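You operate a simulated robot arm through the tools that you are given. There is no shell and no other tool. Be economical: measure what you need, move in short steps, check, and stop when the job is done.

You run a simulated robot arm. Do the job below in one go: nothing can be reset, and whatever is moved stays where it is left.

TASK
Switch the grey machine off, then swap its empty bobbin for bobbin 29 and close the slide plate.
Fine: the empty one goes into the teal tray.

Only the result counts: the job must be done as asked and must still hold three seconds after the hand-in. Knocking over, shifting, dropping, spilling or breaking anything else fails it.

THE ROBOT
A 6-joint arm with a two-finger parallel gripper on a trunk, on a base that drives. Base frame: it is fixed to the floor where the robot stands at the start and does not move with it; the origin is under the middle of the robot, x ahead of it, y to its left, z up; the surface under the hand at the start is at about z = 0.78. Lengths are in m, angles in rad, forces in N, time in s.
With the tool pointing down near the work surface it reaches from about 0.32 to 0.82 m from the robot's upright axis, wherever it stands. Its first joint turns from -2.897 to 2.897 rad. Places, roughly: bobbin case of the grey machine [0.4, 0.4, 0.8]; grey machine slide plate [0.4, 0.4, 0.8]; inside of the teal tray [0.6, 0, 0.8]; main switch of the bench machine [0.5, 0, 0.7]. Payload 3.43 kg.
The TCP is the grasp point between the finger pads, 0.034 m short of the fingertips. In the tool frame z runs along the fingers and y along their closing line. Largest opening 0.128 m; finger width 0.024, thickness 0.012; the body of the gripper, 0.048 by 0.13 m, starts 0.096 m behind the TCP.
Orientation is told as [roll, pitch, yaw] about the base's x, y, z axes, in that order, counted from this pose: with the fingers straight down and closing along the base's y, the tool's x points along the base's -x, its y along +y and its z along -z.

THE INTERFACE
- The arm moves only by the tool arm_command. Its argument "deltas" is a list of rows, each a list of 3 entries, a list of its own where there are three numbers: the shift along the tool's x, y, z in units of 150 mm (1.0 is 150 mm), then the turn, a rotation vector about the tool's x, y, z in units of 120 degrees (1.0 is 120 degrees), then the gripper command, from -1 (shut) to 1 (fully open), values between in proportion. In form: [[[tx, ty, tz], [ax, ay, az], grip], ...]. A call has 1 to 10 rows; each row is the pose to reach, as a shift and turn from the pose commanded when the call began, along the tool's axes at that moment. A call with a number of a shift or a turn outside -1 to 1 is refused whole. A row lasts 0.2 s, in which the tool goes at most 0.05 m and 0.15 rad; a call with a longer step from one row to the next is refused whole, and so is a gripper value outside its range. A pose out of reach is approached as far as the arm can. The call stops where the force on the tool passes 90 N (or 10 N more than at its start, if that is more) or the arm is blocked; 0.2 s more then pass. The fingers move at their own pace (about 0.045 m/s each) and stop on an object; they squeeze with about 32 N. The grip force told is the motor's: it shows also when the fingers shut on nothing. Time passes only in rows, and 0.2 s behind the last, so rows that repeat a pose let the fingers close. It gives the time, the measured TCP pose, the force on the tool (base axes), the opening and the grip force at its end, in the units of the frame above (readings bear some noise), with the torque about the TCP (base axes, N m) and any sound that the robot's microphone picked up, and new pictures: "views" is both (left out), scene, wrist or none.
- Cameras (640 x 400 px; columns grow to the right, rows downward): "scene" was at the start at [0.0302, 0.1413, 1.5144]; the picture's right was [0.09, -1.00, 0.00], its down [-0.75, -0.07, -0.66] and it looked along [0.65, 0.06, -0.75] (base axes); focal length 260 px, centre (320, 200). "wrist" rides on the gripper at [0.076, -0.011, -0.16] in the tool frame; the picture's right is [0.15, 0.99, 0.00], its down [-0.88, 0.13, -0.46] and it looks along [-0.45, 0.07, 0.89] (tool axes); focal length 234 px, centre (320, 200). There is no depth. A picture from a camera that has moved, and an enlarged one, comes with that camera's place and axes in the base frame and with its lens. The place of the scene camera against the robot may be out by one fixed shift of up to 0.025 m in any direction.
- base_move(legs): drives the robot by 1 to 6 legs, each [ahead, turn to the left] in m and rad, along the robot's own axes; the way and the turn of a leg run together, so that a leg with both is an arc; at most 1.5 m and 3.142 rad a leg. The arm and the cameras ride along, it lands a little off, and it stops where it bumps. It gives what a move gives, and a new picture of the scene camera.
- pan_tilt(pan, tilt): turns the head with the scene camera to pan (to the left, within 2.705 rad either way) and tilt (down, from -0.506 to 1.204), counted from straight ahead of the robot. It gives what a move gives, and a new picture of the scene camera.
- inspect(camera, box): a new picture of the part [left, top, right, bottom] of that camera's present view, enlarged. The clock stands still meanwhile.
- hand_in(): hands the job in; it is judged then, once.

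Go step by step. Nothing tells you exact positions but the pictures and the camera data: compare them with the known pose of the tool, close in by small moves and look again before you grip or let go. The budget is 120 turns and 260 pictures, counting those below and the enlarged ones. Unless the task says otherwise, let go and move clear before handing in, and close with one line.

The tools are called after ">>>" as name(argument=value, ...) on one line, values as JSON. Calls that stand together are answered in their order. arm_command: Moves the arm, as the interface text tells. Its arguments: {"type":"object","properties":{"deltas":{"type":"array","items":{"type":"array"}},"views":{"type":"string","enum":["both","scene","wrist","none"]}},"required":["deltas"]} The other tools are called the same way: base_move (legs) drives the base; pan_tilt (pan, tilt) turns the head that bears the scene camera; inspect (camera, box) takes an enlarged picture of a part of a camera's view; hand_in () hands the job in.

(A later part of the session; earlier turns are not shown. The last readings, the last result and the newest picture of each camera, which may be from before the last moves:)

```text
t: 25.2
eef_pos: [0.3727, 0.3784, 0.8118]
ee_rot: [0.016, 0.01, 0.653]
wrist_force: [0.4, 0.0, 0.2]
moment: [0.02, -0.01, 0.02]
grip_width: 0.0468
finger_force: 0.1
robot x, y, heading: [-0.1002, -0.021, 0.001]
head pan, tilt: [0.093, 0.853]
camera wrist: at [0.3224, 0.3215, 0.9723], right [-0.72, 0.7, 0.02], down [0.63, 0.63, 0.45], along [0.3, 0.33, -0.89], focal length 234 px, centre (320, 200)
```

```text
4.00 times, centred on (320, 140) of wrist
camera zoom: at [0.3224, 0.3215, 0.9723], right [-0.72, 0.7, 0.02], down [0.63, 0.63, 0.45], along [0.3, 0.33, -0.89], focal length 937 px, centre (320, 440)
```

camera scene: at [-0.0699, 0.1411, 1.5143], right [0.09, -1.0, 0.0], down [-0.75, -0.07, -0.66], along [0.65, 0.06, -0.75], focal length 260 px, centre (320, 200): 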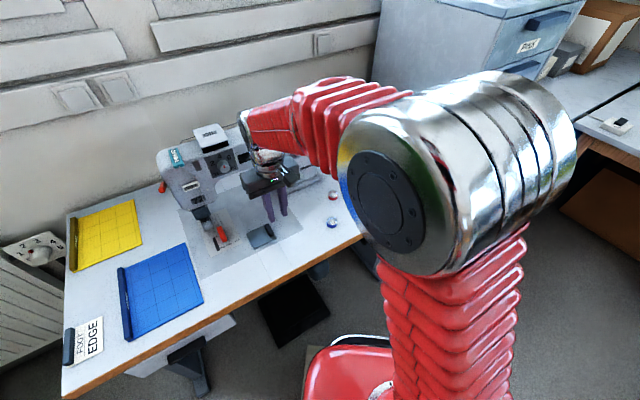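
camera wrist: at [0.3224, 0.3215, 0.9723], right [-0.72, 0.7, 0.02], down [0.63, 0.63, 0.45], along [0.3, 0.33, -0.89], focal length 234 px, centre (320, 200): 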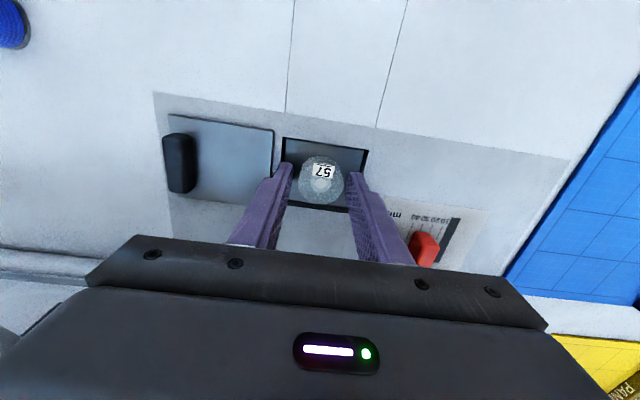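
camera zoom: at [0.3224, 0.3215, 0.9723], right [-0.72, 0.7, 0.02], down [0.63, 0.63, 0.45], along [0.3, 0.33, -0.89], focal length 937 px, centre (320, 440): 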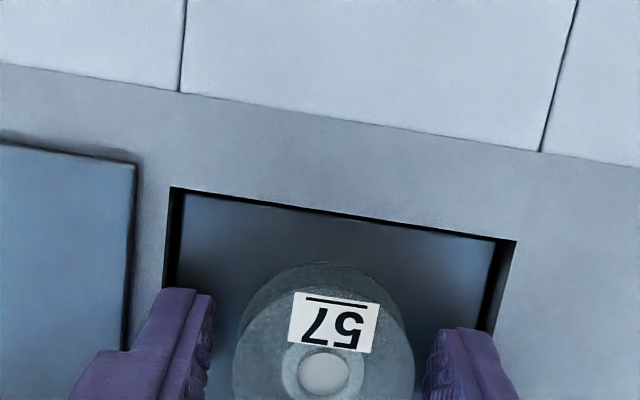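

Centred well between the fingers. I go 8 mm lower and close gently.

>>> arm_command(deltas=[[[0, 0, 0.03], [0, 0, 0], -0.266], [[0, 0, 0.055], [0, 0, 0], -0.266], [[0, 0, 0.055], [0, 0, 0], -0.7], [[0, 0, 0.055], [0, 0, 0], -0.7], [[0, 0, 0.055], [0, 0, 0], -0.7]], views="wrist")

>>> inspect(camera="wrist", box=[240, 110, 400, 210])

```text
t: 26.4
eef_pos: [0.3758, 0.3795, 0.8064]
ee_rot: [0.016, 0.002, 0.653]
wrist_force: [16.9, -21.2, 52.3]
moment: [-1.64, -1.23, 0.02]
grip_width: 0.0369
finger_force: 31.8
robot x, y, heading: [-0.0994, -0.02, -0.006]
head pan, tilt: [0.093, 0.853]
camera wrist: at [0.3234, 0.3223, 0.966], right [-0.72, 0.7, 0.02], down [0.63, 0.63, 0.46], along [0.31, 0.34, -0.89], focal length 234 px, centre (320, 200)
```

wrist: 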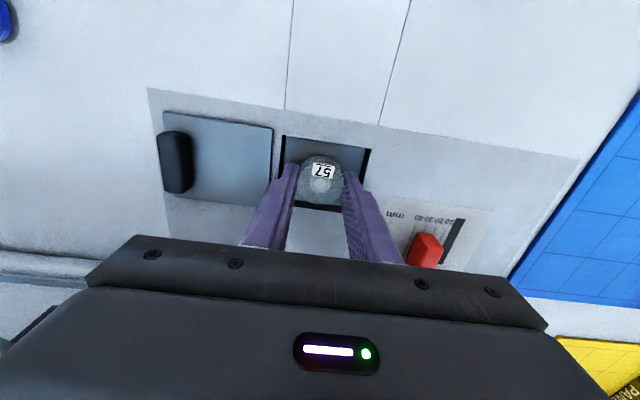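

```text
4.00 times, centred on (320, 160) of wrist
camera zoom: at [0.3234, 0.3223, 0.966], right [-0.72, 0.7, 0.02], down [0.63, 0.63, 0.46], along [0.31, 0.34, -0.89], focal length 937 px, centre (320, 360)
```

zoom: 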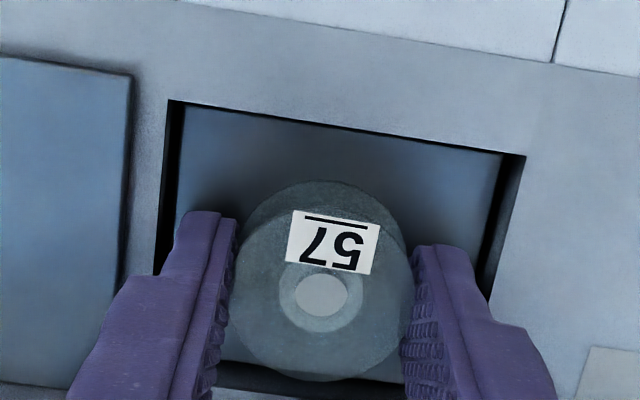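

Bobbin 57 is gripped (37 mm) with the tips on the well floor at z≈0.772. I lift it straight up.

>>> arm_command(deltas=[[[0, 0, 0.0], [0, 0, 0], -0.7], [[0, -0.01, -0.05], [0, 0, 0], -0.7], [[0, -0.015, -0.15], [0, 0, 0], -0.7], [[0, -0.015, -0.3], [0, 0, 0], -0.7], [[0, -0.015, -0.6], [0, 0, 0], -0.7]], views="both")

>>> inspect(camera="wrist", box=[240, 110, 400, 210])

```text
t: 27.6
eef_pos: [0.3749, 0.3774, 0.8924]
ee_rot: [0.016, 0.01, 0.653]
wrist_force: [-0.5, -0.1, -0.1]
moment: [0.06, 0.01, 0.0]
grip_width: 0.0365
finger_force: 31.8
robot x, y, heading: [-0.0985, -0.0208, -0.003]
head pan, tilt: [0.093, 0.853]
camera scene: at [-0.0698, 0.1411, 1.5143], right [0.09, -1.0, 0.0], down [-0.75, -0.07, -0.66], along [0.65, 0.06, -0.75], focal length 260 px, centre (320, 200)
camera wrist: at [0.3253, 0.322, 1.0531], right [-0.72, 0.7, 0.02], down [0.63, 0.64, 0.45], along [0.3, 0.33, -0.89], focal length 234 px, centre (320, 200)
```

scene: 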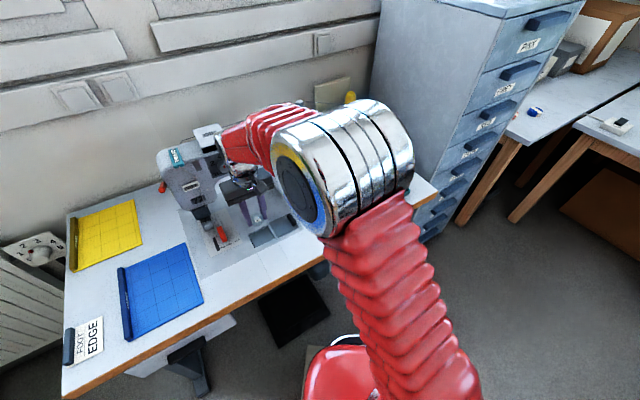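
wrist: 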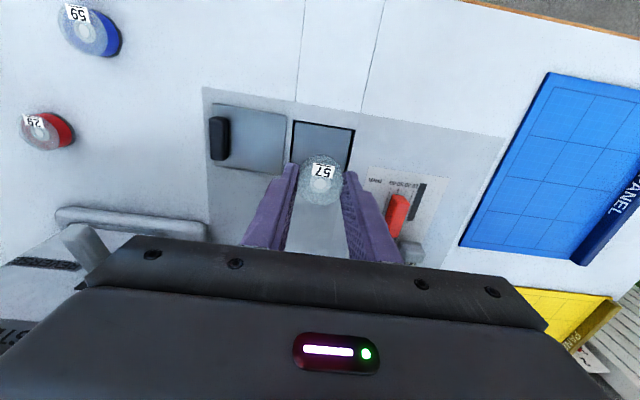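

```text
4.00 times, centred on (320, 160) of wrist
camera zoom: at [0.3253, 0.322, 1.0531], right [-0.72, 0.7, 0.02], down [0.63, 0.64, 0.45], along [0.3, 0.33, -0.89], focal length 937 px, centre (320, 360)
```

zoom: 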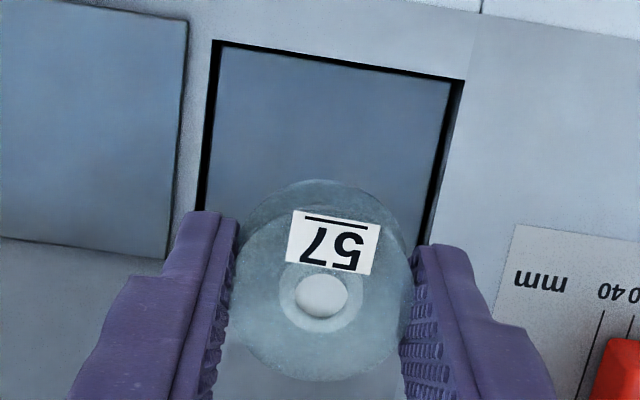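

Bobbin 57 is out and held firmly. I carry it toward the free middle of the teal tray, about [0.594, -0.037].

>>> arm_command(deltas=[[[0.09, -0.24, -0.05], [0, 0, 0], -0.7], [[0.18, -0.5, -0.09], [0, 0, 0], -0.7], [[0.27, -0.77, -0.134], [0, 0, 0], -0.7]], views="wrist")

>>> arm_command(deltas=[[[0.09, -0.26, -0.05], [0, 0, 0], -0.7], [[0.18, -0.52, -0.09], [0, 0, 0], -0.7], [[0.2, -0.77, -0.134], [0, 0, 0], -0.7]], views="none")

>>> arm_command(deltas=[[[0.02, -0.26, 0], [0, 0, 0], -0.7], [[0.04, -0.52, 0], [0, 0, 0], -0.7], [[0.06, -0.77, 0], [0, 0, 0], -0.7]], views="wrist")

```text
t: 28.4
eef_pos: [0.4133, 0.261, 0.912]
ee_rot: [0.014, 0.009, 0.653]
wrist_force: [0.2, 0.3, 0.3]
moment: [0.01, -0.02, -0.01]
grip_width: 0.0363
finger_force: 32.2
robot x, y, heading: [-0.0999, -0.0199, -0.001]
head pan, tilt: [0.093, 0.853]
camera wrist: at [0.3631, 0.2045, 1.0732], right [-0.72, 0.7, 0.02], down [0.63, 0.64, 0.45], along [0.3, 0.33, -0.89], focal length 234 px, centre (320, 200)
```

wrist: 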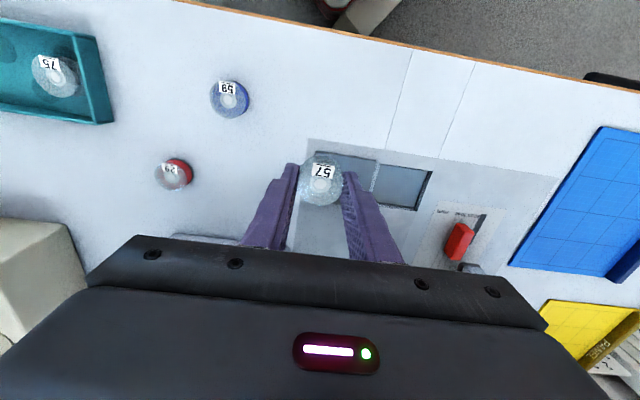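

```text
t: 29.2
eef_pos: [0.4628, 0.1497, 0.9296]
ee_rot: [0.016, 0.009, 0.652]
wrist_force: [0.5, 0.3, 0.4]
moment: [0.02, -0.05, -0.03]
grip_width: 0.0366
finger_force: 32.3
robot x, y, heading: [-0.0994, -0.0189, -0.002]
head pan, tilt: [0.093, 0.853]
```

```text
t: 30.0
eef_pos: [0.5253, 0.0517, 0.9263]
ee_rot: [0.014, 0.01, 0.653]
wrist_force: [-0.1, -0.9, -0.5]
moment: [0.02, -0.01, 0.02]
grip_width: 0.0368
finger_force: 31.5
robot x, y, heading: [-0.0988, -0.0159, -0.006]
head pan, tilt: [0.093, 0.853]
camera wrist: at [0.474, -0.0043, 1.0873], right [-0.72, 0.7, 0.02], down [0.63, 0.64, 0.45], along [0.3, 0.33, -0.89], focal length 234 px, centre (320, 200)
```

wrist: 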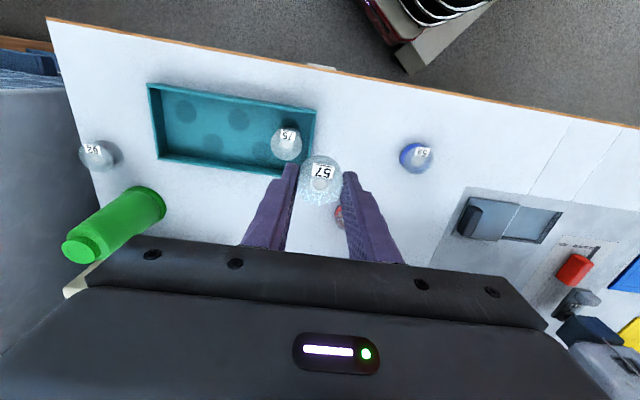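

The tray is in view: its inside spans roughly from the red side 75 bobbin to the right wall. I move over the free part, about [0.595, -0.055].

>>> arm_command(deltas=[[[0.02, -0.28, 0], [0, 0, 0], -0.7], [[0.04, -0.56, 0], [0, 0, 0], -0.7], [[0.064, -0.85, 0], [0, 0, 0], -0.7], [[0.064, -0.85, 0.28], [0, 0, 0], -0.7]], views="both")

>>> inspect(camera="wrist", box=[200, 80, 440, 230])

```text
t: 31.0
eef_pos: [0.5914, -0.0532, 0.881]
ee_rot: [0.015, 0.01, 0.653]
wrist_force: [0.4, 0.1, 0.3]
moment: [-0.03, 0.0, 0.0]
grip_width: 0.0366
finger_force: 32.3
robot x, y, heading: [-0.0968, -0.0171, -0.001]
head pan, tilt: [0.093, 0.853]
camera scene: at [-0.0698, 0.141, 1.5144], right [0.09, -1.0, 0.0], down [-0.75, -0.07, -0.66], along [0.65, 0.06, -0.75], focal length 260 px, centre (320, 200)
camera wrist: at [0.5417, -0.1102, 1.0419], right [-0.72, 0.7, 0.02], down [0.63, 0.63, 0.45], along [0.3, 0.33, -0.89], focal length 234 px, centre (320, 200)
```

scene: 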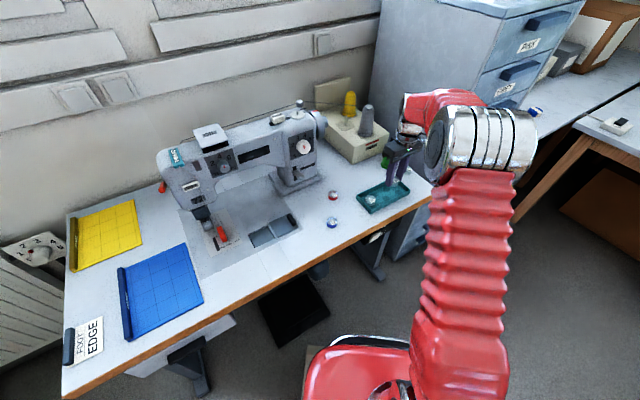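
wrist: 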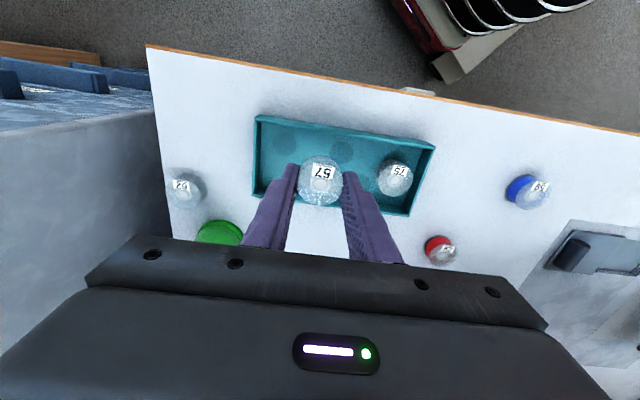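

```text
2.67 times, centred on (320, 155) of wrist
camera zoom: at [0.5417, -0.1102, 1.0419], right [-0.72, 0.7, 0.02], down [0.63, 0.63, 0.45], along [0.3, 0.33, -0.89], focal length 624 px, centre (320, 320)
```

zoom: 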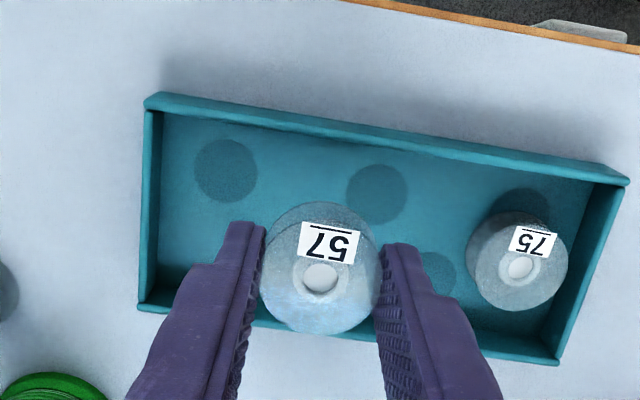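

The landing point lies midway in the tray between marks, clear of 75. I lower most of the way.

>>> arm_command(deltas=[[[0, 0, 0.15], [0, 0, 0], -0.7], [[0, 0, 0.28], [0, 0, 0], -0.7], [[0, 0, 0.34], [0, 0, 0], -0.7], [[0, 0, 0.37], [0, 0, 0], -0.7]], views="wrist")

>>> inspect(camera="wrist", box=[200, 80, 440, 230])

```text
t: 32.0
eef_pos: [0.5919, -0.053, 0.8274]
ee_rot: [0.017, 0.009, 0.652]
wrist_force: [-0.3, 0.1, 0.3]
moment: [0.0, 0.01, 0.02]
grip_width: 0.0366
finger_force: 32.2
robot x, y, heading: [-0.0985, -0.0177, 0.002]
head pan, tilt: [0.093, 0.853]
camera wrist: at [0.542, -0.1093, 0.9887], right [-0.72, 0.7, 0.02], down [0.63, 0.63, 0.45], along [0.3, 0.33, -0.89], focal length 234 px, centre (320, 200)
```

wrist: 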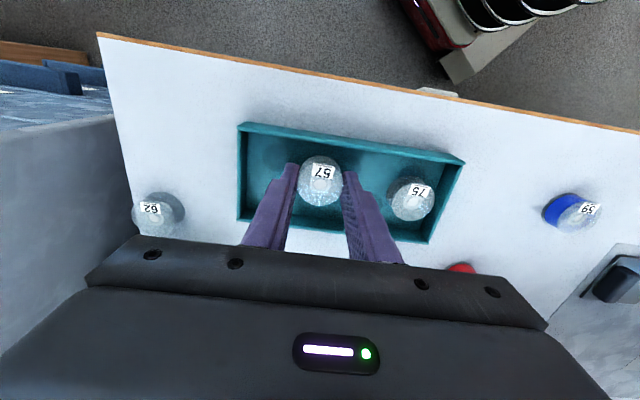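

```text
2.67 times, centred on (320, 155) of wrist
camera zoom: at [0.542, -0.1093, 0.9887], right [-0.72, 0.7, 0.02], down [0.63, 0.63, 0.45], along [0.3, 0.33, -0.89], focal length 624 px, centre (320, 320)
```

zoom: 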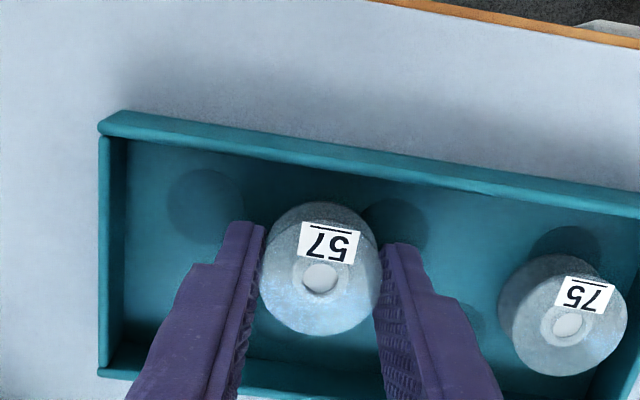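

Still a little above the tray floor; I go down in 2 mm steps to find contact.

>>> arm_command(deltas=[[[0, 0, 0.013], [0, 0, 0], -0.7], [[0, 0, 0.027], [0, 0, 0], -0.7]], views="none")

>>> arm_command(deltas=[[[0, 0, 0.013], [0, 0, 0], -0.7], [[0, 0, 0.02], [0, 0, 0], -0.7]], views="wrist")

```text
t: 32.6
eef_pos: [0.5929, -0.0538, 0.8239]
ee_rot: [0.016, 0.011, 0.652]
wrist_force: [0.5, 0.4, -0.4]
moment: [0.04, 0.01, 0.0]
grip_width: 0.0364
finger_force: 31.9
robot x, y, heading: [-0.0995, -0.0202, -0.002]
head pan, tilt: [0.093, 0.853]
```

```text
t: 33.2
eef_pos: [0.592, -0.0528, 0.8206]
ee_rot: [0.015, 0.011, 0.653]
wrist_force: [-0.6, -0.2, 0.7]
moment: [0.02, -0.01, 0.0]
grip_width: 0.0366
finger_force: 32.2
robot x, y, heading: [-0.098, -0.015, -0.001]
head pan, tilt: [0.093, 0.853]
camera wrist: at [0.5416, -0.1092, 0.982], right [-0.72, 0.7, 0.02], down [0.63, 0.63, 0.45], along [0.3, 0.33, -0.89], focal length 234 px, centre (320, 200)
```

wrist: 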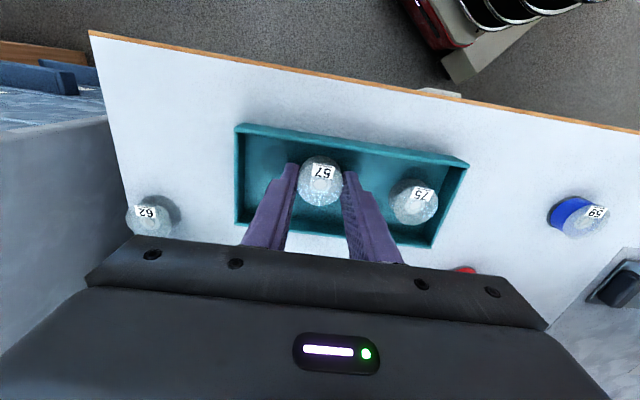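

>>> arm_command(deltas=[[[0, 0, 0.01], [0, 0, 0], -0.7], [[0, 0, 0.015], [0, 0, 0], -0.7]], views="none")

```text
t: 33.8
eef_pos: [0.5922, -0.0527, 0.8197]
ee_rot: [0.016, 0.008, 0.652]
wrist_force: [-0.7, -0.1, 2.3]
moment: [-0.04, -0.04, -0.01]
grip_width: 0.0365
finger_force: 32.1
robot x, y, heading: [-0.1009, -0.0218, -0.0]
head pan, tilt: [0.093, 0.853]
```

Slight contact force appears; one more 1 mm, then release narrowly and rise.

>>> arm_command(deltas=[[[0, 0, 0.006], [0, 0, 0], -0.7], [[0, 0, 0.006], [0, 0, 0], -0.6]], views="none")

>>> arm_command(deltas=[[[0, 0, 0], [0, 0, 0], -0.33], [[0, 0, 0], [0, 0, 0], -0.3], [[0, 0, -0.1], [0, 0, 0], -0.3], [[0, 0, -0.3], [0, 0, 0], -0.3], [[0, 0, -0.6], [0, 0, 0], -0.3]], views="wrist")

```text
t: 34.4
eef_pos: [0.5918, -0.0521, 0.8197]
ee_rot: [0.016, 0.006, 0.653]
wrist_force: [-2.7, 3.5, 9.2]
moment: [-0.01, -0.15, 0.04]
grip_width: 0.0366
finger_force: 32.6
robot x, y, heading: [-0.1001, -0.0176, 0.003]
head pan, tilt: [0.093, 0.853]
```

```text
t: 35.6
eef_pos: [0.5928, -0.0522, 0.9082]
ee_rot: [0.016, 0.008, 0.651]
wrist_force: [-0.8, 0.1, 0.2]
moment: [0.02, -0.02, 0.0]
grip_width: 0.0445
finger_force: 0.0
robot x, y, heading: [-0.0999, -0.019, -0.004]
head pan, tilt: [0.093, 0.853]
camera wrist: at [0.5426, -0.1089, 1.0681], right [-0.72, 0.7, 0.02], down [0.63, 0.63, 0.45], along [0.3, 0.33, -0.89], focal length 234 px, centre (320, 200)
```

wrist: 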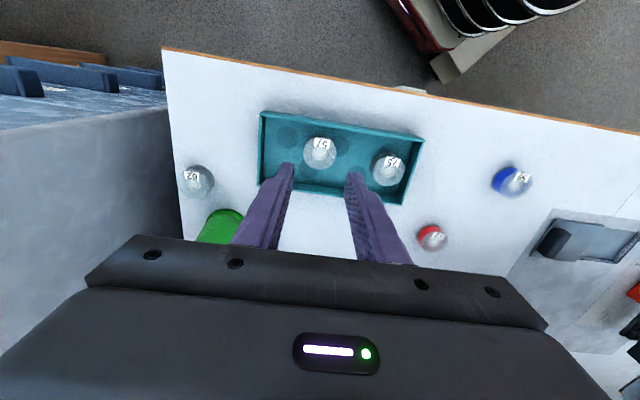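

Bobbin 57 stands in the tray. Now to bobbin 29 near [0.562, 0.153].

>>> arm_command(deltas=[[[-0.11, 0.2, 0], [0, 0, 0], -0.2], [[-0.22, 0.4, 0], [0, 0, 0], -0.2], [[-0.33, 0.6, 0], [0, 0, 0], -0.2]], views="none")

>>> arm_command(deltas=[[[-0.11, 0.2, 0], [0, 0, 0], -0.2], [[-0.22, 0.4, 0], [0, 0, 0], -0.2], [[-0.33, 0.6, 0], [0, 0, 0], -0.2]], views="both")

>>> inspect(camera="wrist", box=[240, 110, 400, 210])

```text
t: 36.4
eef_pos: [0.5762, 0.0482, 0.9084]
ee_rot: [0.016, 0.01, 0.651]
wrist_force: [-0.2, 0.3, 0.8]
moment: [-0.01, -0.01, -0.01]
grip_width: 0.0513
finger_force: 0.2
robot x, y, heading: [-0.0995, -0.016, 0.005]
head pan, tilt: [0.093, 0.853]
```

```text
t: 37.2
eef_pos: [0.5625, 0.1495, 0.9093]
ee_rot: [0.016, 0.008, 0.65]
wrist_force: [0.2, 0.2, -0.4]
moment: [-0.01, 0.02, 0.01]
grip_width: 0.0512
finger_force: 0.1
robot x, y, heading: [-0.1008, -0.0146, -0.004]
head pan, tilt: [0.093, 0.853]
camera scene: at [-0.0696, 0.1411, 1.5143], right [0.09, -1.0, 0.0], down [-0.75, -0.07, -0.66], along [0.65, 0.06, -0.75], focal length 260 px, centre (320, 200)
camera wrist: at [0.5113, 0.0931, 1.0704], right [-0.72, 0.7, 0.02], down [0.63, 0.63, 0.45], along [0.3, 0.33, -0.89], focal length 234 px, centre (320, 200)
```

scene: 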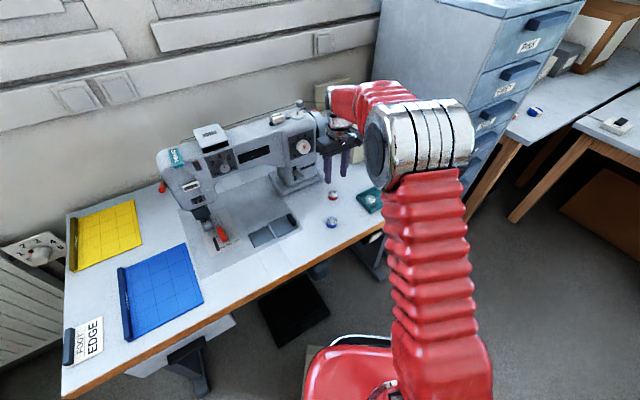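
wrist: 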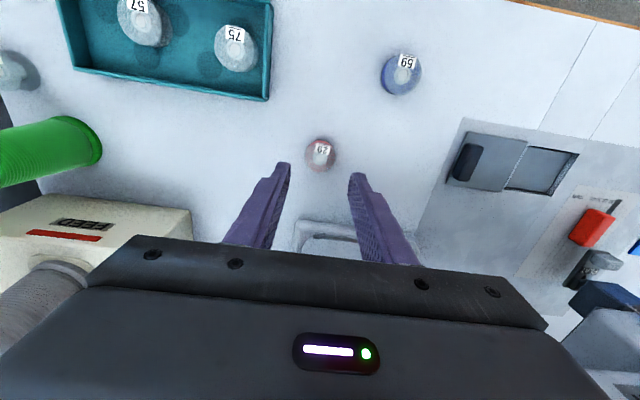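

```text
4.00 times, centred on (320, 160) of wrist
camera zoom: at [0.5113, 0.0931, 1.0704], right [-0.72, 0.7, 0.02], down [0.63, 0.63, 0.45], along [0.3, 0.33, -0.89], focal length 937 px, centre (320, 360)
```

zoom: 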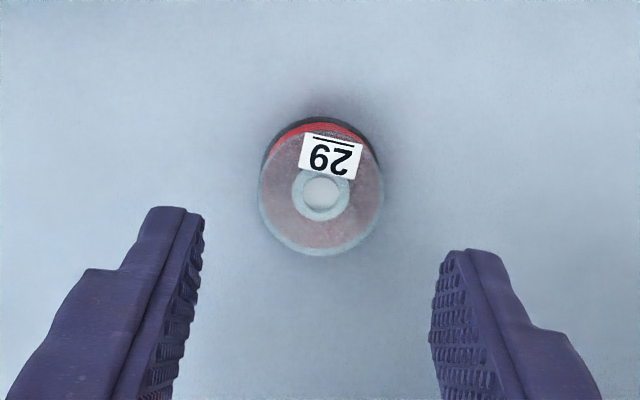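

Bobbin 29 is right below, about 8 mm ahead. I shift and descend part-way.

>>> arm_command(deltas=[[[-0.053, 0.006, 0.1], [0, 0, 0], -0.2], [[-0.053, 0.006, 0.3], [0, 0, 0], -0.2], [[-0.053, 0.006, 0.495], [0, 0, 0], -0.2]], views="wrist")

>>> inspect(camera="wrist", box=[240, 110, 400, 210])

```text
t: 38.0
eef_pos: [0.5659, 0.1564, 0.8355]
ee_rot: [0.016, 0.007, 0.654]
wrist_force: [0.1, -0.2, 0.3]
moment: [-0.02, -0.01, -0.03]
grip_width: 0.0513
finger_force: 0.1
robot x, y, heading: [-0.0972, -0.0171, -0.003]
head pan, tilt: [0.093, 0.853]
camera wrist: at [0.5155, 0.0991, 0.9969], right [-0.72, 0.7, 0.02], down [0.63, 0.63, 0.45], along [0.3, 0.33, -0.89], focal length 234 px, centre (320, 200)
```

wrist: 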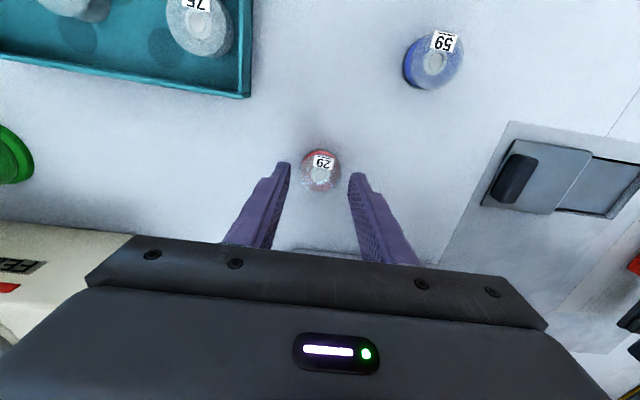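

```text
4.00 times, centred on (320, 160) of wrist
camera zoom: at [0.5155, 0.0991, 0.9969], right [-0.72, 0.7, 0.02], down [0.63, 0.63, 0.45], along [0.3, 0.33, -0.89], focal length 937 px, centre (320, 360)
```

zoom: 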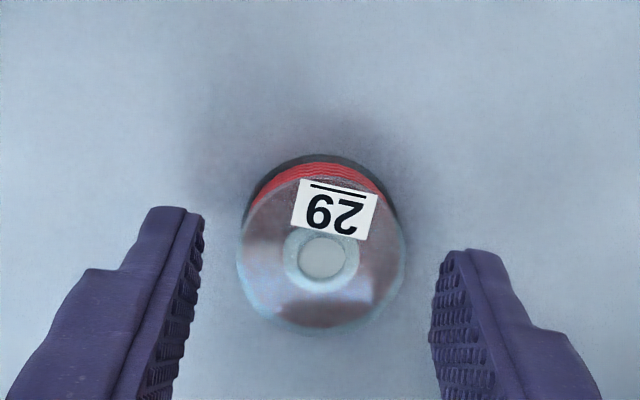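

Aligned the same way bobbin 57 was. I go down and close on 29.

>>> arm_command(deltas=[[[0, 0, 0.06], [0, 0, 0], -0.2], [[0, 0, 0.115], [0, 0, 0], -0.2], [[0, 0, 0.12], [0, 0, 0], -0.7], [[0, 0, 0.12], [0, 0, 0], -0.7], [[0, 0, 0.12], [0, 0, 0], -0.7]], views="wrist")

>>> inspect(camera="wrist", box=[240, 110, 400, 210])

```text
t: 39.2
eef_pos: [0.5649, 0.1555, 0.8176]
ee_rot: [0.017, 0.008, 0.651]
wrist_force: [0.1, -1.6, 4.3]
moment: [-0.08, -0.06, -0.03]
grip_width: 0.0364
finger_force: 32.2
robot x, y, heading: [-0.0995, -0.0213, -0.003]
head pan, tilt: [0.093, 0.853]
camera wrist: at [0.5161, 0.0994, 0.9791], right [-0.72, 0.7, 0.02], down [0.63, 0.63, 0.45], along [0.3, 0.33, -0.89], focal length 234 px, centre (320, 200)
```

wrist: 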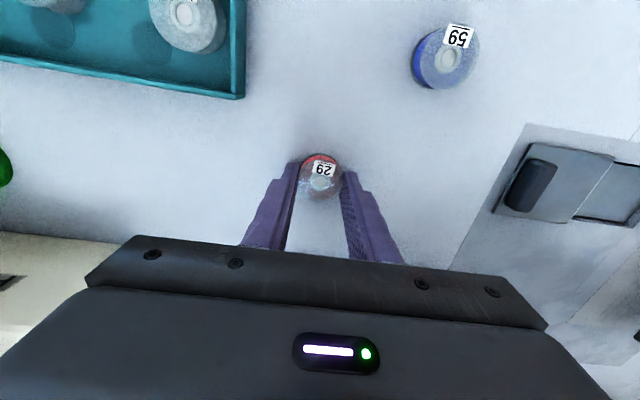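

```text
4.00 times, centred on (320, 160) of wrist
camera zoom: at [0.5161, 0.0994, 0.9791], right [-0.72, 0.7, 0.02], down [0.63, 0.63, 0.45], along [0.3, 0.33, -0.89], focal length 937 px, centre (320, 360)
```

zoom: 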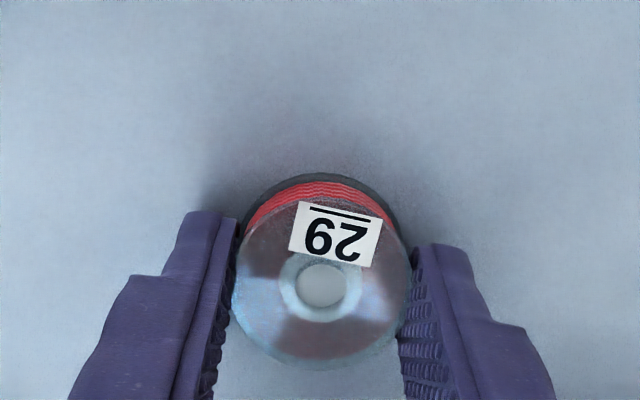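

Bobbin 29 is held. I lift it and carry it along the front of the machine to the well, keeping clear of the column.

>>> arm_command(deltas=[[[0, 0, -0.1], [0, 0, 0], -0.7], [[0.05, 0, -0.35], [0, 0, 0], -0.7], [[0.2, 0.15, -0.55], [0, 0, 0], -0.7], [[0.27, 0.45, -0.55], [0, 0, 0], -0.7], [[0.27, 0.75, -0.55], [0, 0, 0], -0.7]], views="none")

>>> arm_command(deltas=[[[0, 0.3, 0], [0, 0, 0], -0.7], [[0, 0.55, 0], [0, 0, 0], -0.7], [[0, 0.8, 0], [0, 0, 0], -0.7]], views="both")

>>> inspect(camera="wrist", box=[300, 90, 460, 190])

```text
t: 40.4
eef_pos: [0.4668, 0.2192, 0.9026]
ee_rot: [0.016, 0.008, 0.652]
wrist_force: [1.0, -0.2, -0.7]
moment: [-0.01, -0.01, 0.0]
grip_width: 0.0362
finger_force: 31.1
robot x, y, heading: [-0.0993, -0.0228, -0.006]
head pan, tilt: [0.093, 0.853]
```

```text
t: 41.2
eef_pos: [0.3939, 0.317, 0.9064]
ee_rot: [0.017, 0.008, 0.652]
wrist_force: [-0.5, 0.8, -0.3]
moment: [-0.03, 0.03, 0.0]
grip_width: 0.0363
finger_force: 31.9
robot x, y, heading: [-0.0982, -0.0183, 0.002]
head pan, tilt: [0.093, 0.853]
camera scene: at [-0.0697, 0.1411, 1.5143], right [0.09, -1.0, 0.0], down [-0.75, -0.07, -0.66], along [0.65, 0.06, -0.75], focal length 260 px, centre (320, 200)
camera wrist: at [0.3438, 0.2604, 1.0667], right [-0.72, 0.7, 0.02], down [0.63, 0.63, 0.45], along [0.3, 0.33, -0.89], focal length 234 px, centre (320, 200)
```

scene: 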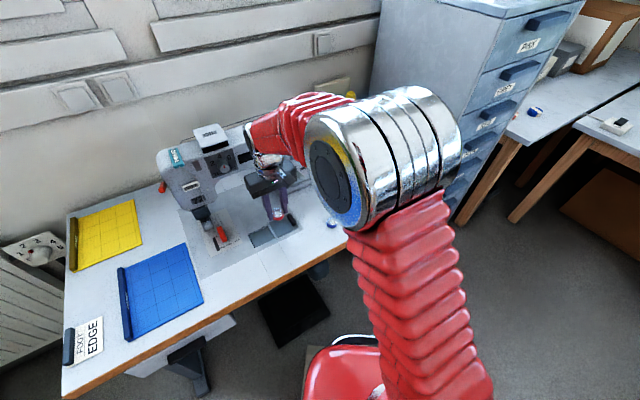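
wrist: 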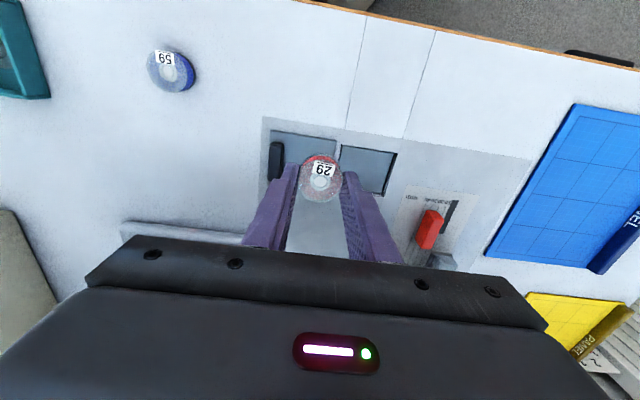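

```text
4.00 times, centred on (380, 140) of wrist
camera zoom: at [0.3438, 0.2604, 1.0667], right [-0.72, 0.7, 0.02], down [0.63, 0.63, 0.45], along [0.3, 0.33, -0.89], focal length 937 px, centre (80, 440)
```

zoom: 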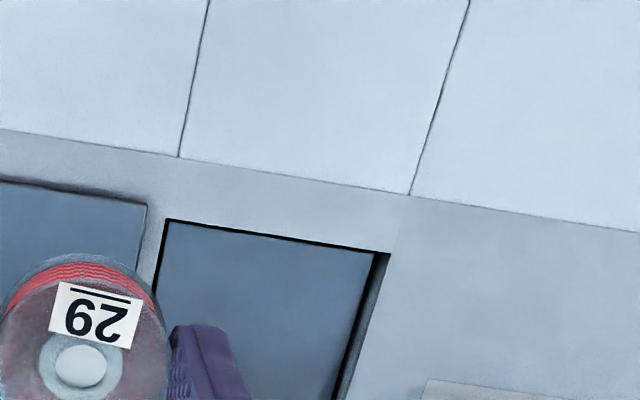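

I want to see the middle of the well floor (spindle or not) before inserting, so I move to the overhead viewpoint again.

>>> arm_command(deltas=[[[-0.15, 0.14, -0.1], [0, 0, 0], -0.7], [[-0.3, 0.28, -0.17], [0, 0, 0], -0.7], [[-0.4, 0.41, -0.17], [0, 0, 0], -0.7]], views="wrist")

>>> inspect(camera="wrist", box=[240, 50, 400, 150])

```text
t: 42.0
eef_pos: [0.4044, 0.4021, 0.9319]
ee_rot: [0.016, 0.009, 0.653]
wrist_force: [0.1, 0.0, -0.4]
moment: [-0.01, 0.01, -0.01]
grip_width: 0.0363
finger_force: 32.3
robot x, y, heading: [-0.0986, -0.0229, -0.006]
head pan, tilt: [0.093, 0.853]
camera wrist: at [0.3547, 0.345, 1.0921], right [-0.72, 0.7, 0.02], down [0.63, 0.63, 0.45], along [0.3, 0.33, -0.89], focal length 234 px, centre (320, 200)
```

wrist: 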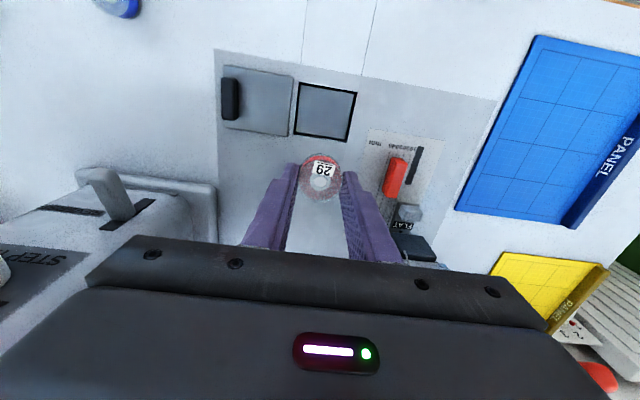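

```text
4.00 times, centred on (320, 100) of wrist
camera zoom: at [0.3547, 0.345, 1.0921], right [-0.72, 0.7, 0.02], down [0.63, 0.63, 0.45], along [0.3, 0.33, -0.89], focal length 937 px, centre (320, 600)
```

zoom: 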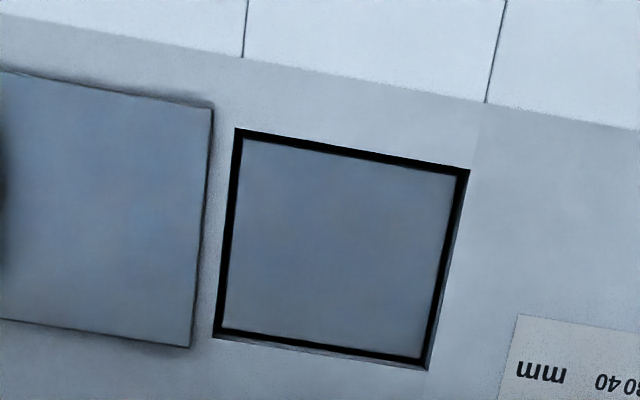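

The well floor is flat with no spindle. I move over the spot where 57 sat and lower part-way.

>>> arm_command(deltas=[[[0.125, 0, 0.05], [0, 0, 0], -0.7], [[0.25, -0.003, 0.2], [0, 0, 0], -0.7], [[0.25, -0.003, 0.42], [0, 0, 0], -0.7], [[0.25, -0.003, 0.613], [0, 0, 0], -0.7]], views="wrist")

>>> inspect(camera="wrist", box=[240, 110, 400, 210])

```text
t: 43.0
eef_pos: [0.3732, 0.3792, 0.8386]
ee_rot: [0.017, 0.009, 0.655]
wrist_force: [-1.1, -0.6, 0.0]
moment: [-0.04, 0.0, 0.01]
grip_width: 0.0363
finger_force: 32.0
robot x, y, heading: [-0.0993, -0.0163, -0.003]
head pan, tilt: [0.093, 0.853]
camera wrist: at [0.3236, 0.3218, 1.0002], right [-0.72, 0.7, 0.02], down [0.63, 0.63, 0.45], along [0.3, 0.33, -0.89], focal length 234 px, centre (320, 200)
```

wrist: 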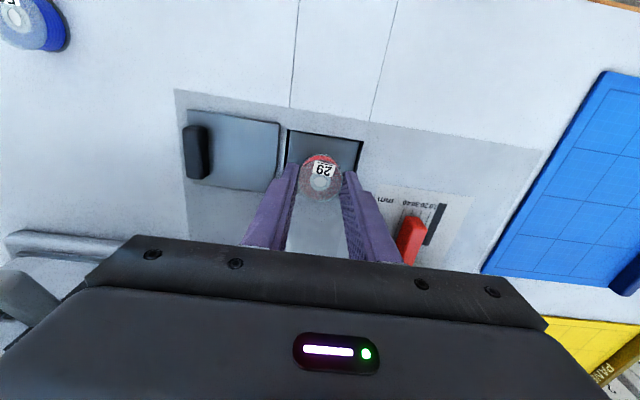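

```text
4.00 times, centred on (320, 160) of wrist
camera zoom: at [0.3236, 0.3218, 1.0002], right [-0.72, 0.7, 0.02], down [0.63, 0.63, 0.45], along [0.3, 0.33, -0.89], focal length 937 px, centre (320, 360)
```

zoom: 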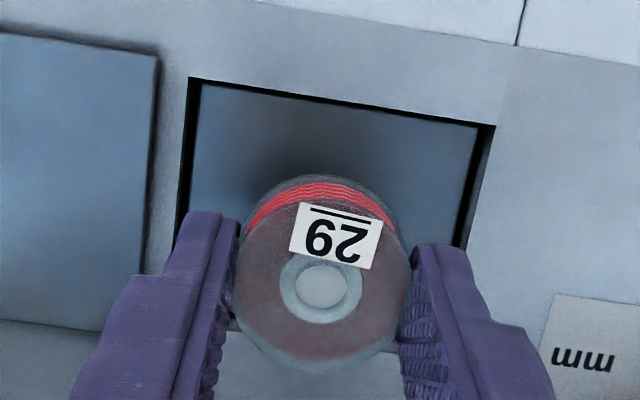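

Aligned; lowering into the well in small steps.

>>> arm_command(deltas=[[[-0.006, -0.006, 0.06], [0, 0, 0], -0.7], [[-0.006, -0.006, 0.12], [0, 0, 0], -0.7], [[-0.006, -0.006, 0.155], [0, 0, 0], -0.7]], views="wrist")

>>> inspect(camera="wrist", box=[240, 110, 400, 210])

```text
t: 43.8
eef_pos: [0.3762, 0.3798, 0.8162]
ee_rot: [0.015, 0.008, 0.653]
wrist_force: [0.5, 0.7, -0.7]
moment: [0.0, 0.03, 0.02]
grip_width: 0.0362
finger_force: 32.2
robot x, y, heading: [-0.0965, -0.0167, -0.0]
head pan, tilt: [0.093, 0.853]
camera wrist: at [0.325, 0.3225, 0.9765], right [-0.72, 0.7, 0.02], down [0.63, 0.63, 0.45], along [0.3, 0.33, -0.89], focal length 234 px, centre (320, 200)
```

wrist: 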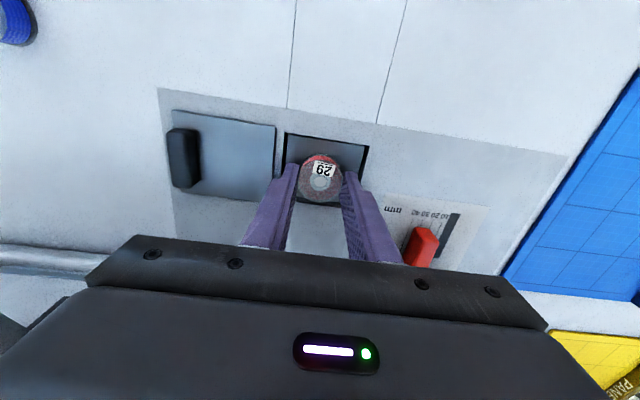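

```text
4.00 times, centred on (320, 160) of wrist
camera zoom: at [0.325, 0.3225, 0.9765], right [-0.72, 0.7, 0.02], down [0.63, 0.63, 0.45], along [0.3, 0.33, -0.89], focal length 937 px, centre (320, 360)
```

zoom: 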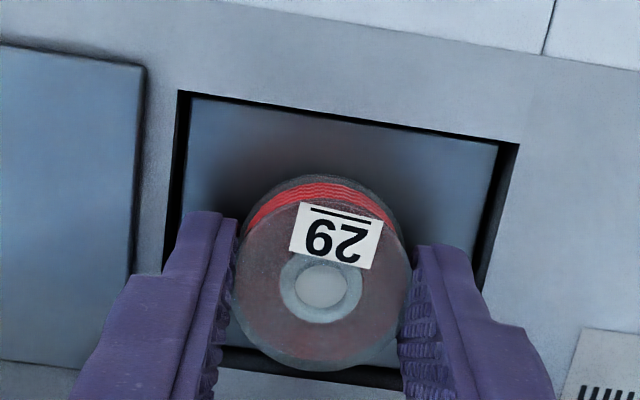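

>>> arm_command(deltas=[[[0, 0, 0.013], [0, 0, 0], -0.7], [[0, 0, 0.027], [0, 0, 0], -0.7]], views="none")

>>> arm_command(deltas=[[[0, 0, 0.01], [0, 0, 0], -0.7], [[0, 0, 0.014], [0, 0, 0], -0.7]], views="none")

```text
t: 44.4
eef_pos: [0.3764, 0.3787, 0.8118]
ee_rot: [0.016, 0.008, 0.652]
wrist_force: [-1.2, 0.6, 4.9]
moment: [-0.06, 0.05, 0.01]
grip_width: 0.0363
finger_force: 31.7
robot x, y, heading: [-0.0971, -0.0179, 0.003]
head pan, tilt: [0.093, 0.853]
```

```text
t: 45.0
eef_pos: [0.3752, 0.3781, 0.8106]
ee_rot: [0.016, 0.005, 0.653]
wrist_force: [-4.1, 2.5, 22.9]
moment: [-0.24, 0.07, 0.0]
grip_width: 0.0363
finger_force: 32.0
robot x, y, heading: [-0.1011, -0.0199, -0.007]
head pan, tilt: [0.093, 0.853]
```

Bobbin 29 rests on the floor at the same height 57 had. I ease the pressure, open slightly, and rise.

>>> arm_command(deltas=[[[0, 0, -0.012], [0, 0, 0], -0.7], [[0, 0, -0.012], [0, 0, 0], -0.36], [[0, 0, -0.012], [0, 0, 0], -0.33], [[0, 0, -0.012], [0, 0, 0], -0.33], [[0, 0, -0.1], [0, 0, 0], -0.33], [[0, 0, -0.3], [0, 0, 0], -0.33], [[0, 0, -0.55], [0, 0, 0], -0.33]], views="wrist")

>>> inspect(camera="wrist", box=[240, 90, 400, 190])

```text
t: 46.6
eef_pos: [0.3744, 0.376, 0.8909]
ee_rot: [0.018, 0.01, 0.652]
wrist_force: [-0.4, 0.3, 0.0]
moment: [0.02, 0.01, 0.0]
grip_width: 0.0427
finger_force: 0.1
robot x, y, heading: [-0.0988, -0.0187, -0.006]
head pan, tilt: [0.093, 0.853]
camera wrist: at [0.3245, 0.3195, 1.0526], right [-0.72, 0.7, 0.02], down [0.63, 0.64, 0.45], along [0.3, 0.33, -0.89], focal length 234 px, centre (320, 200)
```

wrist: 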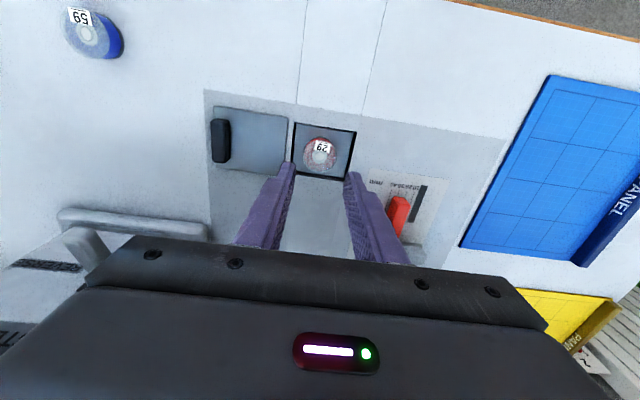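

```text
4.00 times, centred on (320, 140) of wrist
camera zoom: at [0.3245, 0.3195, 1.0526], right [-0.72, 0.7, 0.02], down [0.63, 0.64, 0.45], along [0.3, 0.33, -0.89], focal length 937 px, centre (320, 440)
```

zoom: 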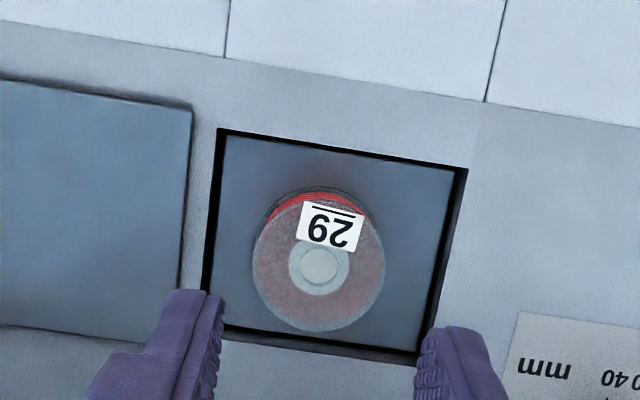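

Bobbin 29 sits upright and centred in the well. I go back over the plate knob.

>>> arm_command(deltas=[[[0, -0.26, 0], [0, 0, 0], -0.3], [[0.01, -0.52, 0], [0, 0, 0], -0.25], [[0.013, -0.773, 0], [0, 0, 0], -0.25], [[0.013, -0.773, 0.2], [0, 0, 0], -0.25]], views="wrist")

>>> inspect(camera="wrist", box=[280, 100, 440, 200])

```text
t: 47.6
eef_pos: [0.4461, 0.2847, 0.86]
ee_rot: [0.016, 0.009, 0.653]
wrist_force: [-0.3, -0.2, 0.4]
moment: [-0.02, 0.03, 0.01]
grip_width: 0.0478
finger_force: 0.0
robot x, y, heading: [-0.0997, -0.0234, -0.001]
head pan, tilt: [0.093, 0.853]
camera wrist: at [0.3953, 0.2268, 1.0206], right [-0.72, 0.7, 0.02], down [0.63, 0.63, 0.45], along [0.3, 0.33, -0.89], focal length 234 px, centre (320, 200)
```

wrist: 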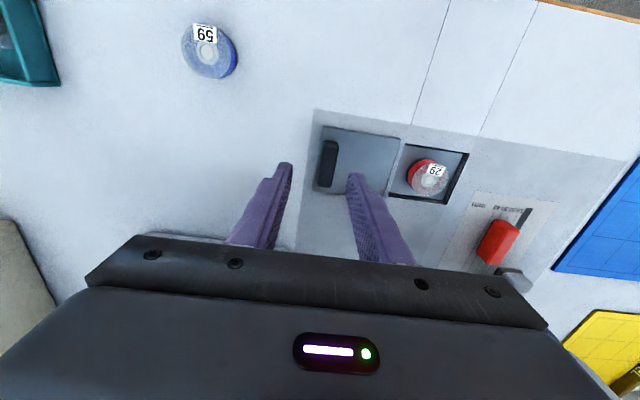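

```text
4.00 times, centred on (360, 150) of wrist
camera zoom: at [0.3953, 0.2268, 1.0206], right [-0.72, 0.7, 0.02], down [0.63, 0.63, 0.45], along [0.3, 0.33, -0.89], focal length 937 px, centre (160, 400)
```

zoom: 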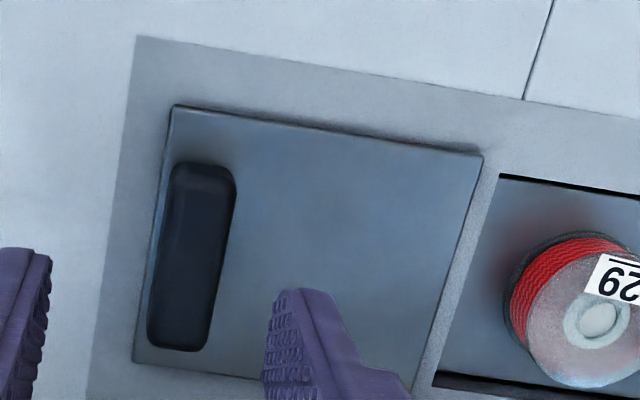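

The knob is 8.5 mm to the left of the hand's axis; I correct, lower and grip it.

>>> arm_command(deltas=[[[0, 0.057, 0.08], [0, 0, 0], -0.25], [[0, 0.057, 0.18], [0, 0, 0], -0.25], [[0, 0.057, 0.25], [0, 0, 0], -0.25]], views="wrist")

>>> inspect(camera="wrist", box=[240, 110, 400, 210])

```text
t: 48.4
eef_pos: [0.4391, 0.2912, 0.8219]
ee_rot: [0.015, 0.009, 0.654]
wrist_force: [-0.4, 0.6, 0.3]
moment: [0.03, 0.0, -0.01]
grip_width: 0.0483
finger_force: 0.0
robot x, y, heading: [-0.0963, -0.0199, 0.0]
head pan, tilt: [0.093, 0.853]
camera wrist: at [0.3892, 0.2345, 0.9838], right [-0.72, 0.7, 0.02], down [0.63, 0.63, 0.45], along [0.3, 0.33, -0.89], focal length 234 px, centre (320, 200)
```

wrist: 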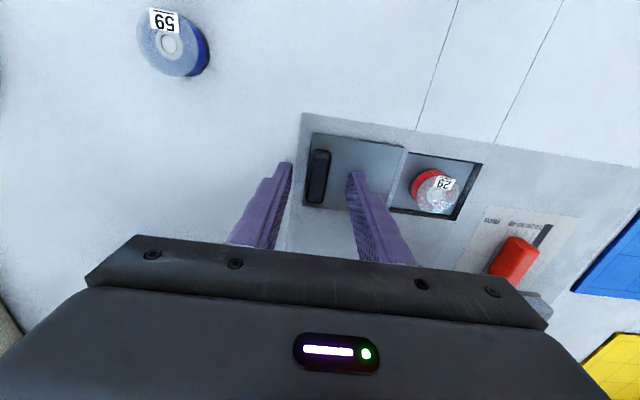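

```text
4.00 times, centred on (320, 160) of wrist
camera zoom: at [0.3892, 0.2345, 0.9838], right [-0.72, 0.7, 0.02], down [0.63, 0.63, 0.45], along [0.3, 0.33, -0.89], focal length 937 px, centre (320, 360)
```

zoom: 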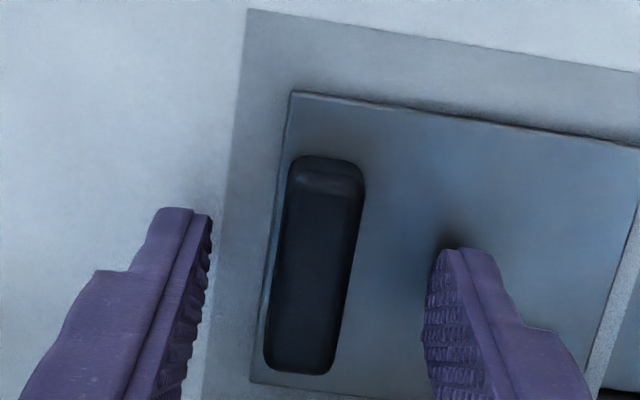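

>>> arm_command(deltas=[[[0, 0, 0], [0, 0, 0], -1], [[0, 0, 0], [0, 0, 0], -1], [[0, 0, 0], [0, 0, 0], -1], [[0, 0, 0], [0, 0, 0], -1], [[0, 0.04, 0], [0, 0, 0], -1], [[0, 0.08, 0], [0, 0, 0], -1]], views="wrist")

>>> inspect(camera="wrist", box=[300, 110, 460, 230])

```text
t: 49.8
eef_pos: [0.4318, 0.3005, 0.8236]
ee_rot: [0.015, 0.008, 0.651]
wrist_force: [6.8, 4.1, -9.3]
moment: [-0.32, -0.23, -0.9]
grip_width: 0.0158
finger_force: 45.2
robot x, y, heading: [-0.0995, -0.0215, -0.006]
head pan, tilt: [0.093, 0.853]
camera wrist: at [0.3818, 0.2444, 0.9839], right [-0.72, 0.7, 0.02], down [0.63, 0.63, 0.45], along [0.3, 0.33, -0.89], focal length 234 px, centre (320, 200)
```

wrist: 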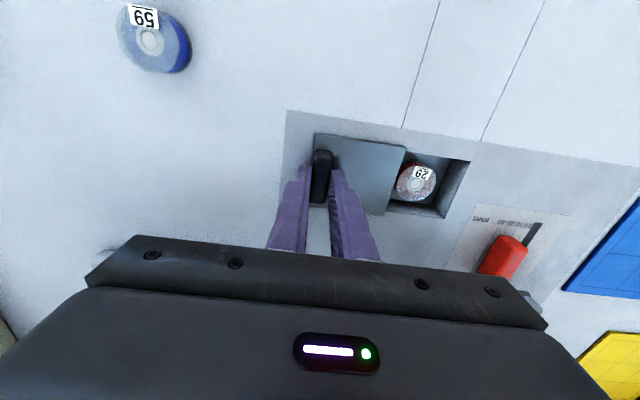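

```text
3.33 times, centred on (380, 170) of wrist
camera zoom: at [0.3818, 0.2444, 0.9839], right [-0.72, 0.7, 0.02], down [0.63, 0.63, 0.45], along [0.3, 0.33, -0.89], focal length 781 px, centre (120, 300)
```

zoom: 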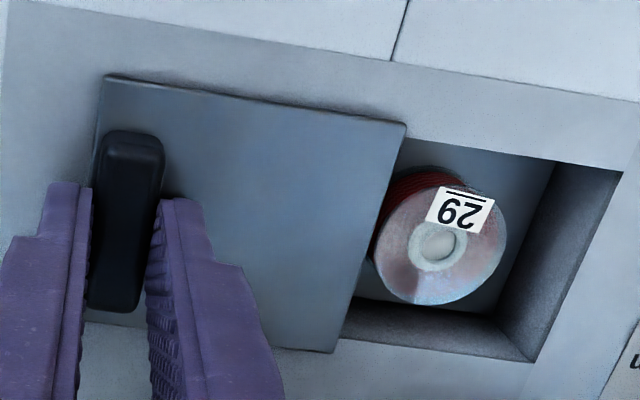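

The well floor is a lifter that sinks as the plate closes, so the bobbin goes under. I continue closing slowly.

>>> arm_command(deltas=[[[0, 0.05, 0], [0, 0, 0], -1], [[0, 0.1, 0], [0, 0, 0], -1], [[0, 0.15, 0], [0, 0, 0], -1]], views="wrist")

```text
t: 50.6
eef_pos: [0.419, 0.3198, 0.8236]
ee_rot: [0.015, 0.011, 0.654]
wrist_force: [8.4, 4.3, -16.2]
moment: [-0.3, -0.33, -0.92]
grip_width: 0.0152
finger_force: 44.6
robot x, y, heading: [-0.1003, -0.0159, -0.003]
head pan, tilt: [0.093, 0.853]
camera wrist: at [0.3686, 0.2625, 0.9841], right [-0.72, 0.7, 0.02], down [0.63, 0.63, 0.45], along [0.3, 0.33, -0.89], focal length 234 px, centre (320, 200)
```

wrist: 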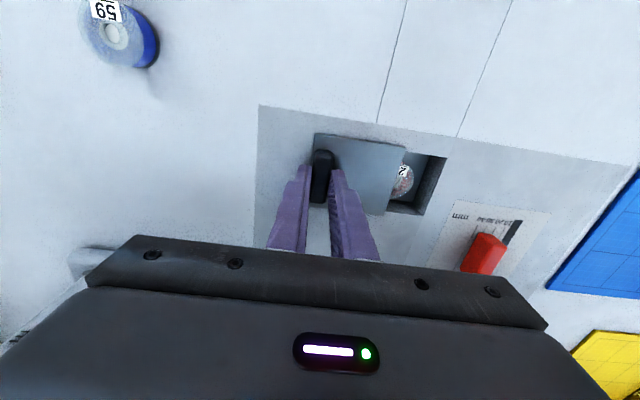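

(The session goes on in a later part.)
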